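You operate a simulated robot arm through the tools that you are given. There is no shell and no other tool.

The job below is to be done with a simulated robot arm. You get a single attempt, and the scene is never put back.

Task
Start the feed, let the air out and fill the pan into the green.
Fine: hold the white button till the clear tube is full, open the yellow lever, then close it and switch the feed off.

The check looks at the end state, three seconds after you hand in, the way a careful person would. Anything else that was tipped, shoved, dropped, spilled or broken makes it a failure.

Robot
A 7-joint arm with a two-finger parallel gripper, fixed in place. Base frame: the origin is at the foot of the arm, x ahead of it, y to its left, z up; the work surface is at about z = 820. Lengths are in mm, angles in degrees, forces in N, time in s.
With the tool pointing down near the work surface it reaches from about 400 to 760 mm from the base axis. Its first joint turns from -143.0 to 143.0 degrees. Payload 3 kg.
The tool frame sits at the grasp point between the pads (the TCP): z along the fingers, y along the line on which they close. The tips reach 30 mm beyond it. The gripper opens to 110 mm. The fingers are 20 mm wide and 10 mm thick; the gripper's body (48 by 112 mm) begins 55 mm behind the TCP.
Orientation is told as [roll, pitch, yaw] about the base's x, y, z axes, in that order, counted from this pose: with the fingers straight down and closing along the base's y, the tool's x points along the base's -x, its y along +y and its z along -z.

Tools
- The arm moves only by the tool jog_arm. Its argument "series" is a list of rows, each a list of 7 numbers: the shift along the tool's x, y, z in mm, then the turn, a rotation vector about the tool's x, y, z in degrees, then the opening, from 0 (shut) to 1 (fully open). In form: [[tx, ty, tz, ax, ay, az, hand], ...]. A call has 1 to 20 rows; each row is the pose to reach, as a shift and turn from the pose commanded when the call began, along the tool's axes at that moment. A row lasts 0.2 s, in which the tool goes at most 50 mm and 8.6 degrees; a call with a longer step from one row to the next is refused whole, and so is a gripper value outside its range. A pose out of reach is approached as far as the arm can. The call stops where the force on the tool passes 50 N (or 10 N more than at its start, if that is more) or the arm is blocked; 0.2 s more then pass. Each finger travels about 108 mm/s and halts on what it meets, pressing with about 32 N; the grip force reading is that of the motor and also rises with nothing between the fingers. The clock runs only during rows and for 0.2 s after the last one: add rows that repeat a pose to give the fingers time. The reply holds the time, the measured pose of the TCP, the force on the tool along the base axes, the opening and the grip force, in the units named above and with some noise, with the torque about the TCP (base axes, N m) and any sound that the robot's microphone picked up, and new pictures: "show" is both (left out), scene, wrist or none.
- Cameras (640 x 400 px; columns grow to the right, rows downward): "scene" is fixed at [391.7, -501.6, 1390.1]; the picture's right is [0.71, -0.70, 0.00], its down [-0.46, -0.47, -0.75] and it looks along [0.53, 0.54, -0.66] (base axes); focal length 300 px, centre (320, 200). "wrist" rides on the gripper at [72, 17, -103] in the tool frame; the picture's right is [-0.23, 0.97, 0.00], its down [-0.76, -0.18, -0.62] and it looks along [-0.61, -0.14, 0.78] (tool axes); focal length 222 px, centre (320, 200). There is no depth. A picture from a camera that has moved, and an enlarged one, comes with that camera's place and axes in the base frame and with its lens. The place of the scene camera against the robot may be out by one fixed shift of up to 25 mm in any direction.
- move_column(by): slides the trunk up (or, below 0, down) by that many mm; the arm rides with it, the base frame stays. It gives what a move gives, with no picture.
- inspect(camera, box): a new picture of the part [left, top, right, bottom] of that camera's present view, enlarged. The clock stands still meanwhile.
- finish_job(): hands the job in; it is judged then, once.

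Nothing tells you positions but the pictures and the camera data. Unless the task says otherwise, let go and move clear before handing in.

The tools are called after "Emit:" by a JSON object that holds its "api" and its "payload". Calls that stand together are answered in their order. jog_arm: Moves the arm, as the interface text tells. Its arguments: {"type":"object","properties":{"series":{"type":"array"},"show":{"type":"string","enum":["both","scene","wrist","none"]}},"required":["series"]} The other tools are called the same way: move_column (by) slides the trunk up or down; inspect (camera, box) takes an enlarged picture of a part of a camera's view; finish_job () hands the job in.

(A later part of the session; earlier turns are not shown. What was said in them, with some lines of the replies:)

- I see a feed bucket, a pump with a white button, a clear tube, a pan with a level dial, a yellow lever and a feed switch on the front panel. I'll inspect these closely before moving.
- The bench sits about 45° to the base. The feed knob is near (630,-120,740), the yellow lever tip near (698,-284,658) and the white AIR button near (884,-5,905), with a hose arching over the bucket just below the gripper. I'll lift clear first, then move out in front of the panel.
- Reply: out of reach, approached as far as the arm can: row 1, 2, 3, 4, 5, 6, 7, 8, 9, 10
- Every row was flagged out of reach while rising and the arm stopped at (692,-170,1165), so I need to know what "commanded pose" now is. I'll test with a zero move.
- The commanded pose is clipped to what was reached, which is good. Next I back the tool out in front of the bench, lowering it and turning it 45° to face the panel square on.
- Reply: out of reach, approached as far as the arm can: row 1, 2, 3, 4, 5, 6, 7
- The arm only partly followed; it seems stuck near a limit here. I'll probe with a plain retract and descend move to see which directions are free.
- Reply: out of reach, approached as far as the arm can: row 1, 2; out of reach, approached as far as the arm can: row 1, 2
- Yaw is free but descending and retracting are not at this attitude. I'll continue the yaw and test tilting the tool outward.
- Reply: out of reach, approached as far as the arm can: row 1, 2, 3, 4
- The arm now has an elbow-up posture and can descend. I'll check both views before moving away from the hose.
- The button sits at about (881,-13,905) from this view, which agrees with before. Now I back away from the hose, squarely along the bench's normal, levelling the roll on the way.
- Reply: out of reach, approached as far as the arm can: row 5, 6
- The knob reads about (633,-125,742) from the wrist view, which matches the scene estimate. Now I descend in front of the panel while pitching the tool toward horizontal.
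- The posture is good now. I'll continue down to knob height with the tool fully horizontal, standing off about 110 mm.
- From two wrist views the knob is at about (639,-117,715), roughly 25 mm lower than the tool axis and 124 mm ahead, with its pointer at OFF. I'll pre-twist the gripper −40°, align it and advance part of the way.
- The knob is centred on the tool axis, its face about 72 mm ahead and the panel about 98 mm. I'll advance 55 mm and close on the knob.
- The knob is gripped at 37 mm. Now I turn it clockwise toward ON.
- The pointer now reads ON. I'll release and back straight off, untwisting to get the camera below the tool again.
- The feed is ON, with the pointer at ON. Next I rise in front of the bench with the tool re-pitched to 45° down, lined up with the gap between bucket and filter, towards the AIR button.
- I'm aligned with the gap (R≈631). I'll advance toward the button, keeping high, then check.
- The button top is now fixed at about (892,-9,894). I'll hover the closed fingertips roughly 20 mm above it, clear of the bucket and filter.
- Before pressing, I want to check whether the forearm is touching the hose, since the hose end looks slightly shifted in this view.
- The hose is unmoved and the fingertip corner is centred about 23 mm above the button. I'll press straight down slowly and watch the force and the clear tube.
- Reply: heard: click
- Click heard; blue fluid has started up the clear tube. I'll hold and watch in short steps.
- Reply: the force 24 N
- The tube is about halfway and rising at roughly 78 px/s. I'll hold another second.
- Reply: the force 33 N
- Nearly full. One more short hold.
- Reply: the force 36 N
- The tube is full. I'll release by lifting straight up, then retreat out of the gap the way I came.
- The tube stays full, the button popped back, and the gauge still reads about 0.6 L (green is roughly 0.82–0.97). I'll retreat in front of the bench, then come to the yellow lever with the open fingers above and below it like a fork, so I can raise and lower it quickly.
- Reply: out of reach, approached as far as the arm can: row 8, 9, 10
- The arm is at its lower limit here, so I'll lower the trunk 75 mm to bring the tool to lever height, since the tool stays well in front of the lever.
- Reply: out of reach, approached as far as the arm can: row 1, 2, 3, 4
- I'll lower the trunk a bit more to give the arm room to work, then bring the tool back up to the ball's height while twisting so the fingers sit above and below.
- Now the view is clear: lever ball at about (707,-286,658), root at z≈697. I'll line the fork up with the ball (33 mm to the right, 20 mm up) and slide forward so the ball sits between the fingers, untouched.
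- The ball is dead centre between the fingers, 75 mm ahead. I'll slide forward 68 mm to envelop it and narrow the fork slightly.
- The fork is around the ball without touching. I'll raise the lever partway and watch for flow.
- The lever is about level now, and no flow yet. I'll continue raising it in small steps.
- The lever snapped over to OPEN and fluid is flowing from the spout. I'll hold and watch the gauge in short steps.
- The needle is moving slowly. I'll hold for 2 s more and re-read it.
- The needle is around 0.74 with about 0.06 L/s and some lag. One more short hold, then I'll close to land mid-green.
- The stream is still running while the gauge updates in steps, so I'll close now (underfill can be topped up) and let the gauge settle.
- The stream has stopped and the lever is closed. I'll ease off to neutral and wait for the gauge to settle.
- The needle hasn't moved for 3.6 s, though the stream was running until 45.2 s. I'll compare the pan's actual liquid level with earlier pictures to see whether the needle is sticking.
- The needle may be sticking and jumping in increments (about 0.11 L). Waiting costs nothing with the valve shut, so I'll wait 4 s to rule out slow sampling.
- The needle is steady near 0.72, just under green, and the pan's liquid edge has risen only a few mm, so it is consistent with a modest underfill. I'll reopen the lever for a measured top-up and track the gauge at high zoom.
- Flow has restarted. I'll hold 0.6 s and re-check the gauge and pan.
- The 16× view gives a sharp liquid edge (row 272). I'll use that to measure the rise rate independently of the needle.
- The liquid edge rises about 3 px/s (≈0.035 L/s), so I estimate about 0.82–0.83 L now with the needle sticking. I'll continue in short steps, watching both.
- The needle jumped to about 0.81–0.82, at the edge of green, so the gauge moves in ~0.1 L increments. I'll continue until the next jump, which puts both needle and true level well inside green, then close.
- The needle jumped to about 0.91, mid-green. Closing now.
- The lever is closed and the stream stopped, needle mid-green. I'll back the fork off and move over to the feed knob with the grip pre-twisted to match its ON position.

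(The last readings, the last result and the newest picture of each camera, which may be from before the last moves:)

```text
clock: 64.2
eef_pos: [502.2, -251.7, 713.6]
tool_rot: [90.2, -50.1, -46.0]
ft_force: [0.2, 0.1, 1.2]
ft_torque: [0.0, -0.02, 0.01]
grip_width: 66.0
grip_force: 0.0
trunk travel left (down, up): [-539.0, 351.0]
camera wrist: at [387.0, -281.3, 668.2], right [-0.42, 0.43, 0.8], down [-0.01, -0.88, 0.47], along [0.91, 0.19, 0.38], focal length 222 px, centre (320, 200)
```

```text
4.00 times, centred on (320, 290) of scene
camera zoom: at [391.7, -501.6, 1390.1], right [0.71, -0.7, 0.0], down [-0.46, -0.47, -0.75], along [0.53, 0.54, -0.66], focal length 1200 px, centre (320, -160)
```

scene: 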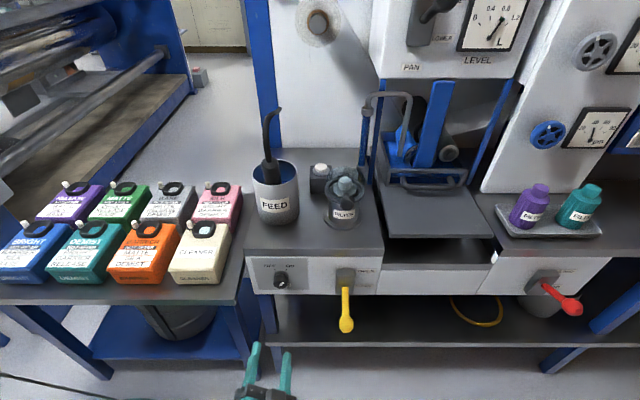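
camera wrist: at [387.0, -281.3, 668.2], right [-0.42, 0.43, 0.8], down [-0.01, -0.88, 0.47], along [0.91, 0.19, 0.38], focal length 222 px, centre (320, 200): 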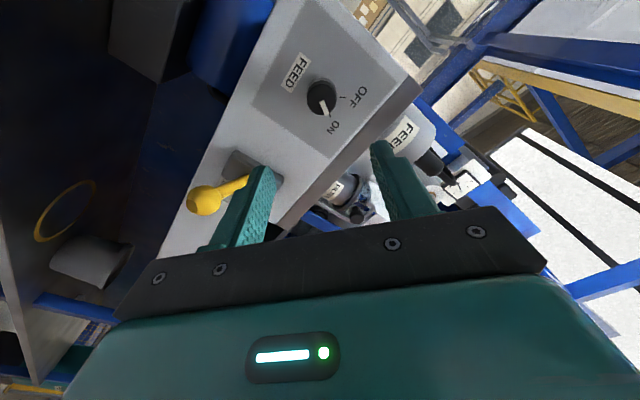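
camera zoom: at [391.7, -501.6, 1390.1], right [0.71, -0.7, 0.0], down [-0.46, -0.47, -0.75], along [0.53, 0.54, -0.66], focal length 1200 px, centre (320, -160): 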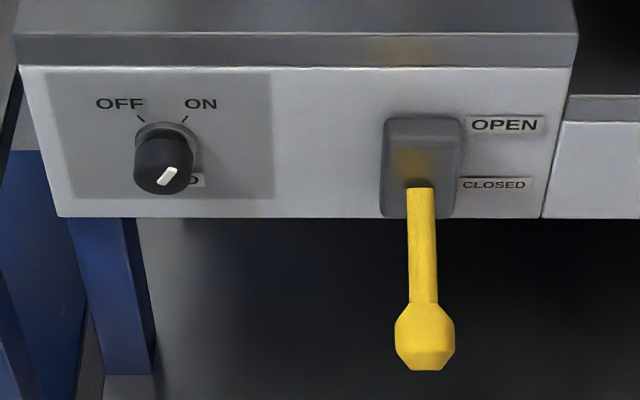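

The lever is back at CLOSED and the gauge stays in green. Now I advance to the same knob grasp depth as before and close.

Emit:
{"api": "jog_arm", "payload": {"series": [[-1, 0, 40, 0, 0, 0, 0.6], [-2, 1, 80, 0, 0, 0, 0.6], [-2, 1, 110, 0, 0, 0, 0.6], [-2, 1, 130, 0, 0, 0, 0.6], [-2, 1, 150, 0, 0, 0, 0.6], [-2, 1, 166, 0, 0, 0, 0.6], [-2, 1, 166, 0, 0, 0, 0.6], [-2, 1, 166, 0, 0, 0, 0.2], [-2, 1, 166, 0, 0, 0, 0.1], [-2, 1, 166, 0, 0, 0, 0.1]]}}

Emit:
{"api": "inspect", "payload": {"camera": "wrist", "box": [220, 60, 420, 240]}}

```text
clock: 66.5
eef_pos: [621.8, -137.3, 717.0]
tool_rot: [90.3, -50.0, -46.1]
ft_force: [-6.8, 9.1, 9.0]
ft_torque: [0.56, -0.52, 0.72]
grip_width: 37.1
grip_force: 44.7
trunk travel left (down, up): [-539.0, 351.0]
camera wrist: at [506.2, -165.9, 671.7], right [-0.42, 0.43, 0.8], down [-0.01, -0.88, 0.47], along [0.91, 0.19, 0.38], focal length 222 px, centre (320, 200)
```

scene: 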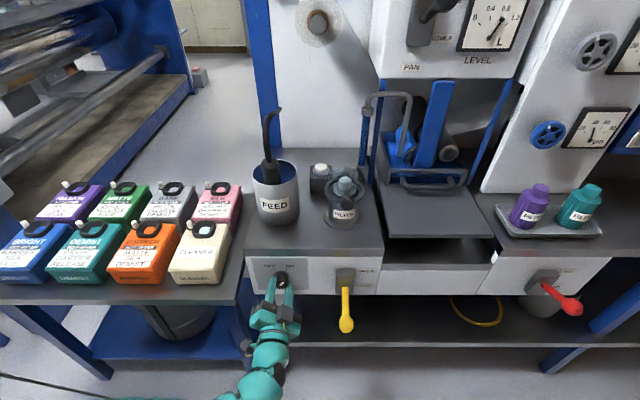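
wrist: 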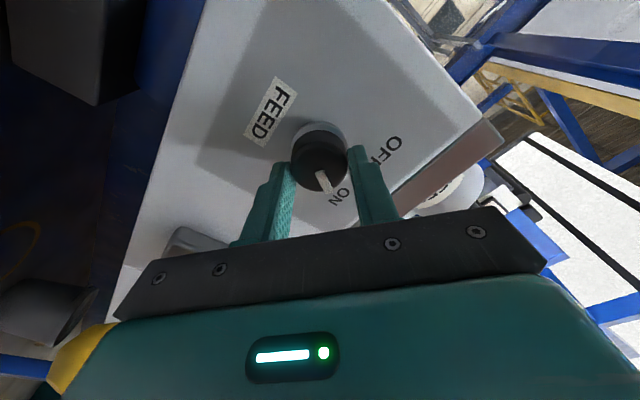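

```text
2.22 times, centred on (320, 150) of wrist
camera zoom: at [506.2, -165.9, 671.7], right [-0.42, 0.43, 0.8], down [-0.01, -0.88, 0.47], along [0.91, 0.19, 0.38], focal length 494 px, centre (320, 311)
```

zoom: 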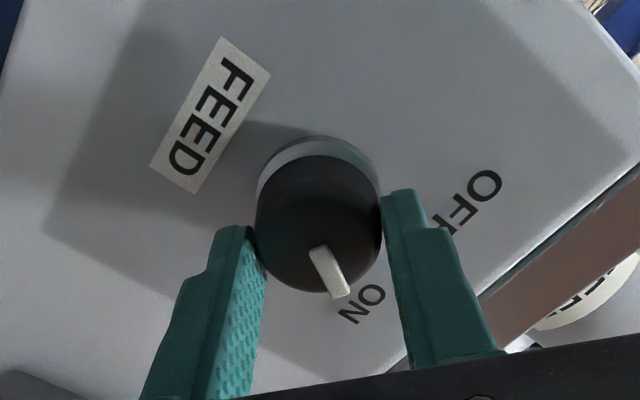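

Gripped. Now I turn it counter-clockwise back to OFF.

Emit:
{"api": "jog_arm", "payload": {"series": [[0, 0, 0, 0, 0, -8, 0.1], [0, 0, 0, 0, 0, -16, 0.1], [0, 0, 0, 0, 0, -24, 0.1], [0, 0, 0, 0, 0, -32, 0.1], [0, 0, 0, 0, 0, -40, 0.1], [0, 0, 0, 0, 0, -48, 0.1], [0, 0, 0, 0, 0, -56, 0.1], [0, 0, 0, 0, 0, -64, 0.1], [0, 0, 0, 0, 0, -72, 0.1]]}}

Emit:
{"api": "inspect", "payload": {"camera": "wrist", "box": [220, 60, 420, 240]}}

Emit:
{"api": "inspect", "payload": {"camera": "scene", "box": [240, 240, 400, 340]}}

```text
clock: 68.5
eef_pos: [621.1, -135.6, 714.0]
tool_rot: [-89.8, -57.8, 134.1]
ft_force: [-34.2, 30.6, -6.9]
ft_torque: [0.36, 0.71, 1.8]
grip_width: 37.6
grip_force: 44.9
trunk travel left (down, up): [-539.0, 351.0]
camera wrist: at [563.7, -225.1, 644.8], right [-0.66, 0.68, -0.33], down [-0.62, -0.25, 0.74], along [0.42, 0.69, 0.59], focal length 222 px, centre (320, 200)
```

scene: 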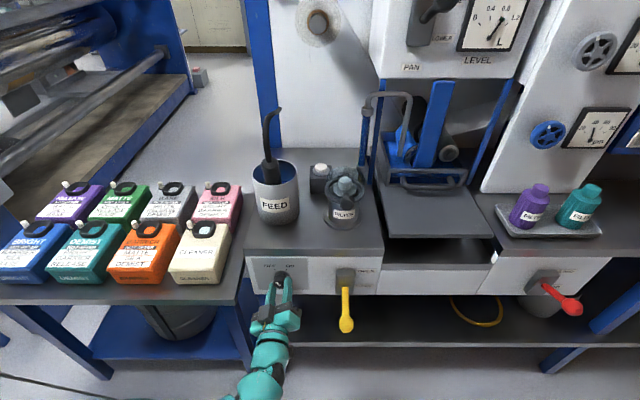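
wrist: 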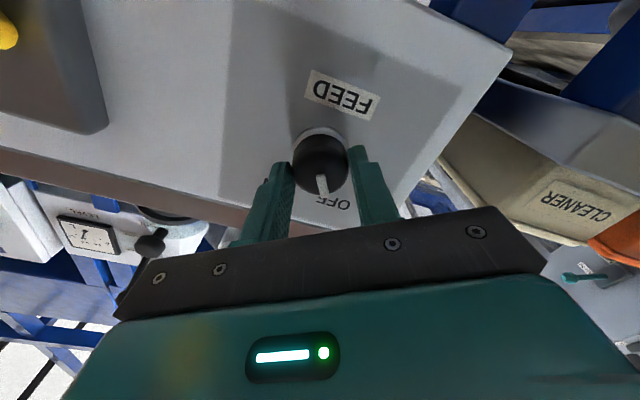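

```text
2.22 times, centred on (320, 150) of wrist
camera zoom: at [563.7, -225.1, 644.8], right [-0.66, 0.68, -0.33], down [-0.62, -0.25, 0.74], along [0.42, 0.69, 0.59], focal length 494 px, centre (320, 311)
```

zoom: 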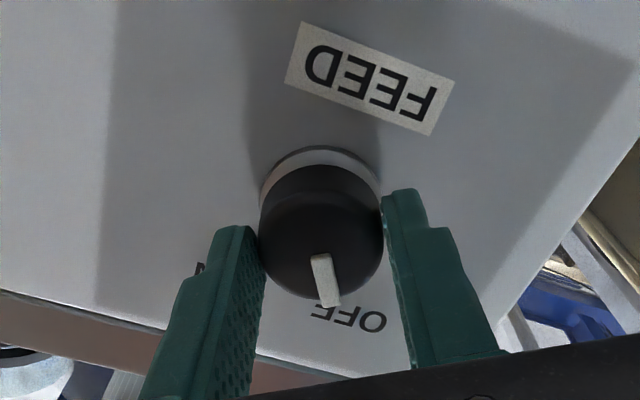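

```text
4.00 times, centred on (320, 290) of scene
camera zoom: at [391.7, -501.6, 1390.1], right [0.71, -0.7, 0.0], down [-0.46, -0.47, -0.75], along [0.53, 0.54, -0.66], focal length 1200 px, centre (320, -160)
```

zoom: 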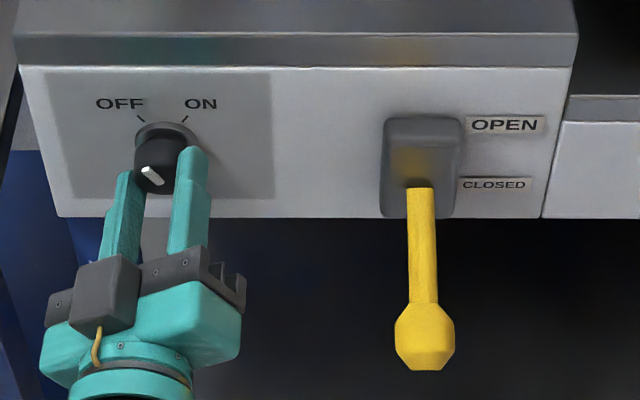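

The pointer matches its original OFF position. I'll release and retreat straight back.

Emit:
{"api": "jog_arm", "payload": {"series": [[0, 0, 0, 0, 0, 0, 0.3], [0, 0, 0, 0, 0, 0, 0.6], [0, 0, 0, 0, 0, 0, 0.6], [0, 0, -25, 0, 0, 0, 0.6], [0, 0, -55, 0, 0, 0, 0.6], [0, 0, -90, 0, 0, 0, 0.6], [0, 0, -130, 0, 0, 0, 0.6], [0, 0, -160, 0, 0, 0, 0.6]]}}

Emit:
{"api": "inspect", "payload": {"camera": "wrist", "box": [220, 40, 420, 220]}}

Emit:
{"api": "inspect", "payload": {"camera": "scene", "box": [240, 240, 400, 340]}}

Emit:
{"api": "inspect", "payload": {"camera": "scene", "box": [465, 5, 525, 45]}}

Emit:
{"api": "inspect", "payload": {"camera": "scene", "box": [280, 80, 480, 200]}}

```text
clock: 70.2
eef_pos: [507.3, -249.1, 716.2]
tool_rot: [-90.2, -58.0, 134.2]
ft_force: [0.6, 0.0, 0.1]
ft_torque: [0.01, 0.02, 0.0]
grip_width: 66.0
grip_force: 0.1
trunk travel left (down, up): [-539.0, 351.0]
camera wrist: at [450.3, -338.6, 645.5], right [-0.66, 0.68, -0.32], down [-0.62, -0.25, 0.74], along [0.42, 0.69, 0.59], focal length 222 px, centre (320, 200)
```

scene: 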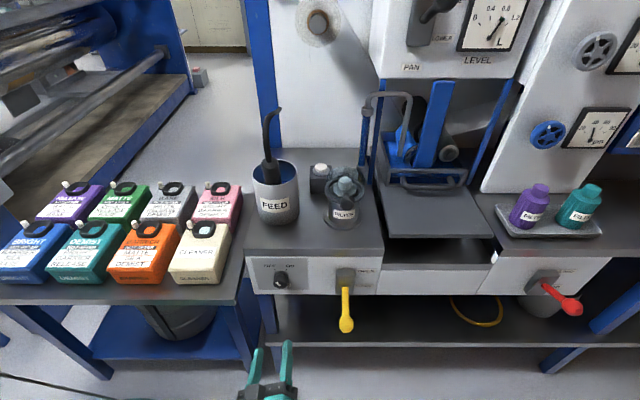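
wrist: 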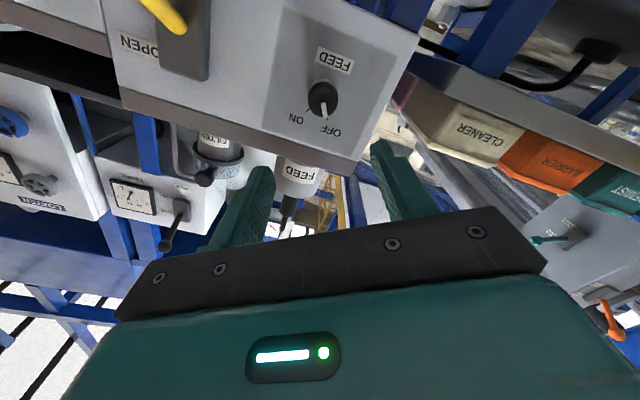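

```text
2.22 times, centred on (320, 130) of wrist
camera zoom: at [450.3, -338.6, 645.5], right [-0.66, 0.68, -0.32], down [-0.62, -0.25, 0.74], along [0.42, 0.69, 0.59], focal length 494 px, centre (320, 356)
```

zoom: 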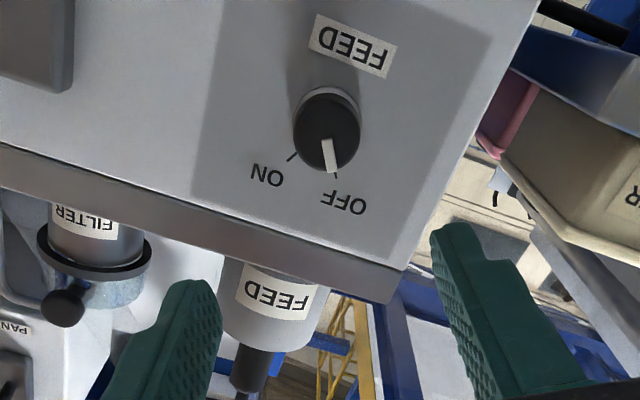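

```text
4.00 times, centred on (320, 290) of scene
camera zoom: at [391.7, -501.6, 1390.1], right [0.71, -0.7, 0.0], down [-0.46, -0.47, -0.75], along [0.53, 0.54, -0.66], focal length 1200 px, centre (320, -160)
```

zoom: 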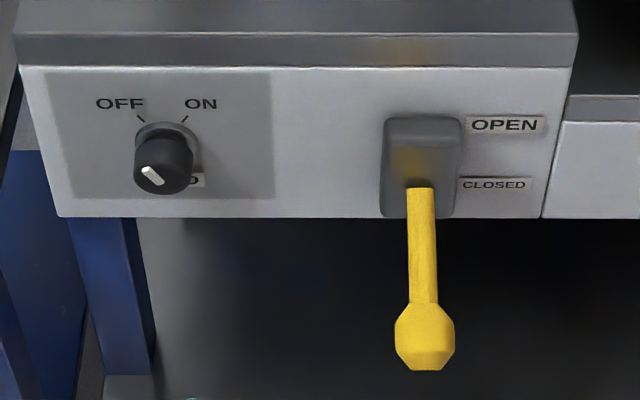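

```text
10.00 times, centred on (495, 25) of scene
camera zoom: at [391.7, -501.6, 1390.1], right [0.71, -0.7, 0.0], down [-0.46, -0.47, -0.75], along [0.53, 0.54, -0.66], focal length 2999 px, centre (-1430, 1950)
```

zoom: 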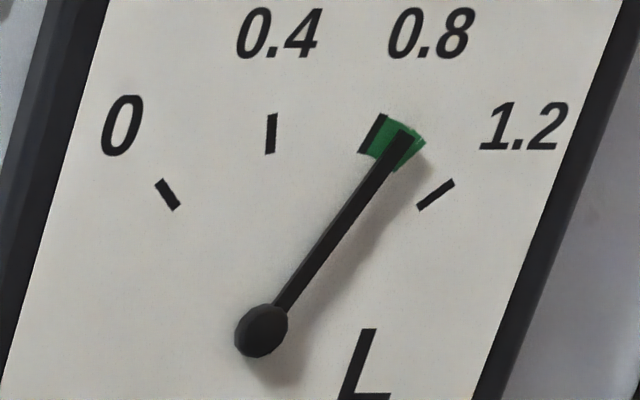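

```text
3.20 times, centred on (380, 140) of scene
camera zoom: at [391.7, -501.6, 1390.1], right [0.71, -0.7, 0.0], down [-0.46, -0.47, -0.75], along [0.53, 0.54, -0.66], focal length 960 px, centre (128, 392)
```

zoom: 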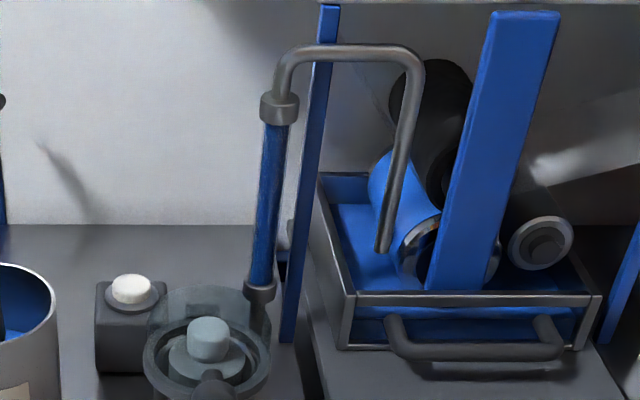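

The knob points to OFF, the yellow lever is CLOSED, the clear tube is full and the gauge reads about 0.9 in the green. Nothing else has moved and the gripper is clear, so I'm handing in.

Emit:
{"api": "finish_job", "payload": {}}

```text
The job is handed in.
```

The pan is filled into the green: the gauge needle reads about 0.91 L. The yellow lever is closed and the feed is off.

- **Feed:** I turned the knob to ON at the start, and back to OFF once the pan was filled. Its pointer matches where it was originally.
- **Air:** I held the white button for about 2.5 seconds until the clear tube was full. The tube was still full when I handed in.
- **Filling:** the gauge needle sticks and jumps in steps of about 0.1 L. I opened the lever twice, also watching the liquid's edge in the pan, and closed it after the needle jumped to about 0.91. Because of the sticking, the true level is somewhere between about 0.85 and 0.93 L. The green band runs from about 0.8 to 1.0.

I saw nothing tipped, moved or spilled. The gripper is open and clear of the bench, and the trunk is 175 mm lower than it started.
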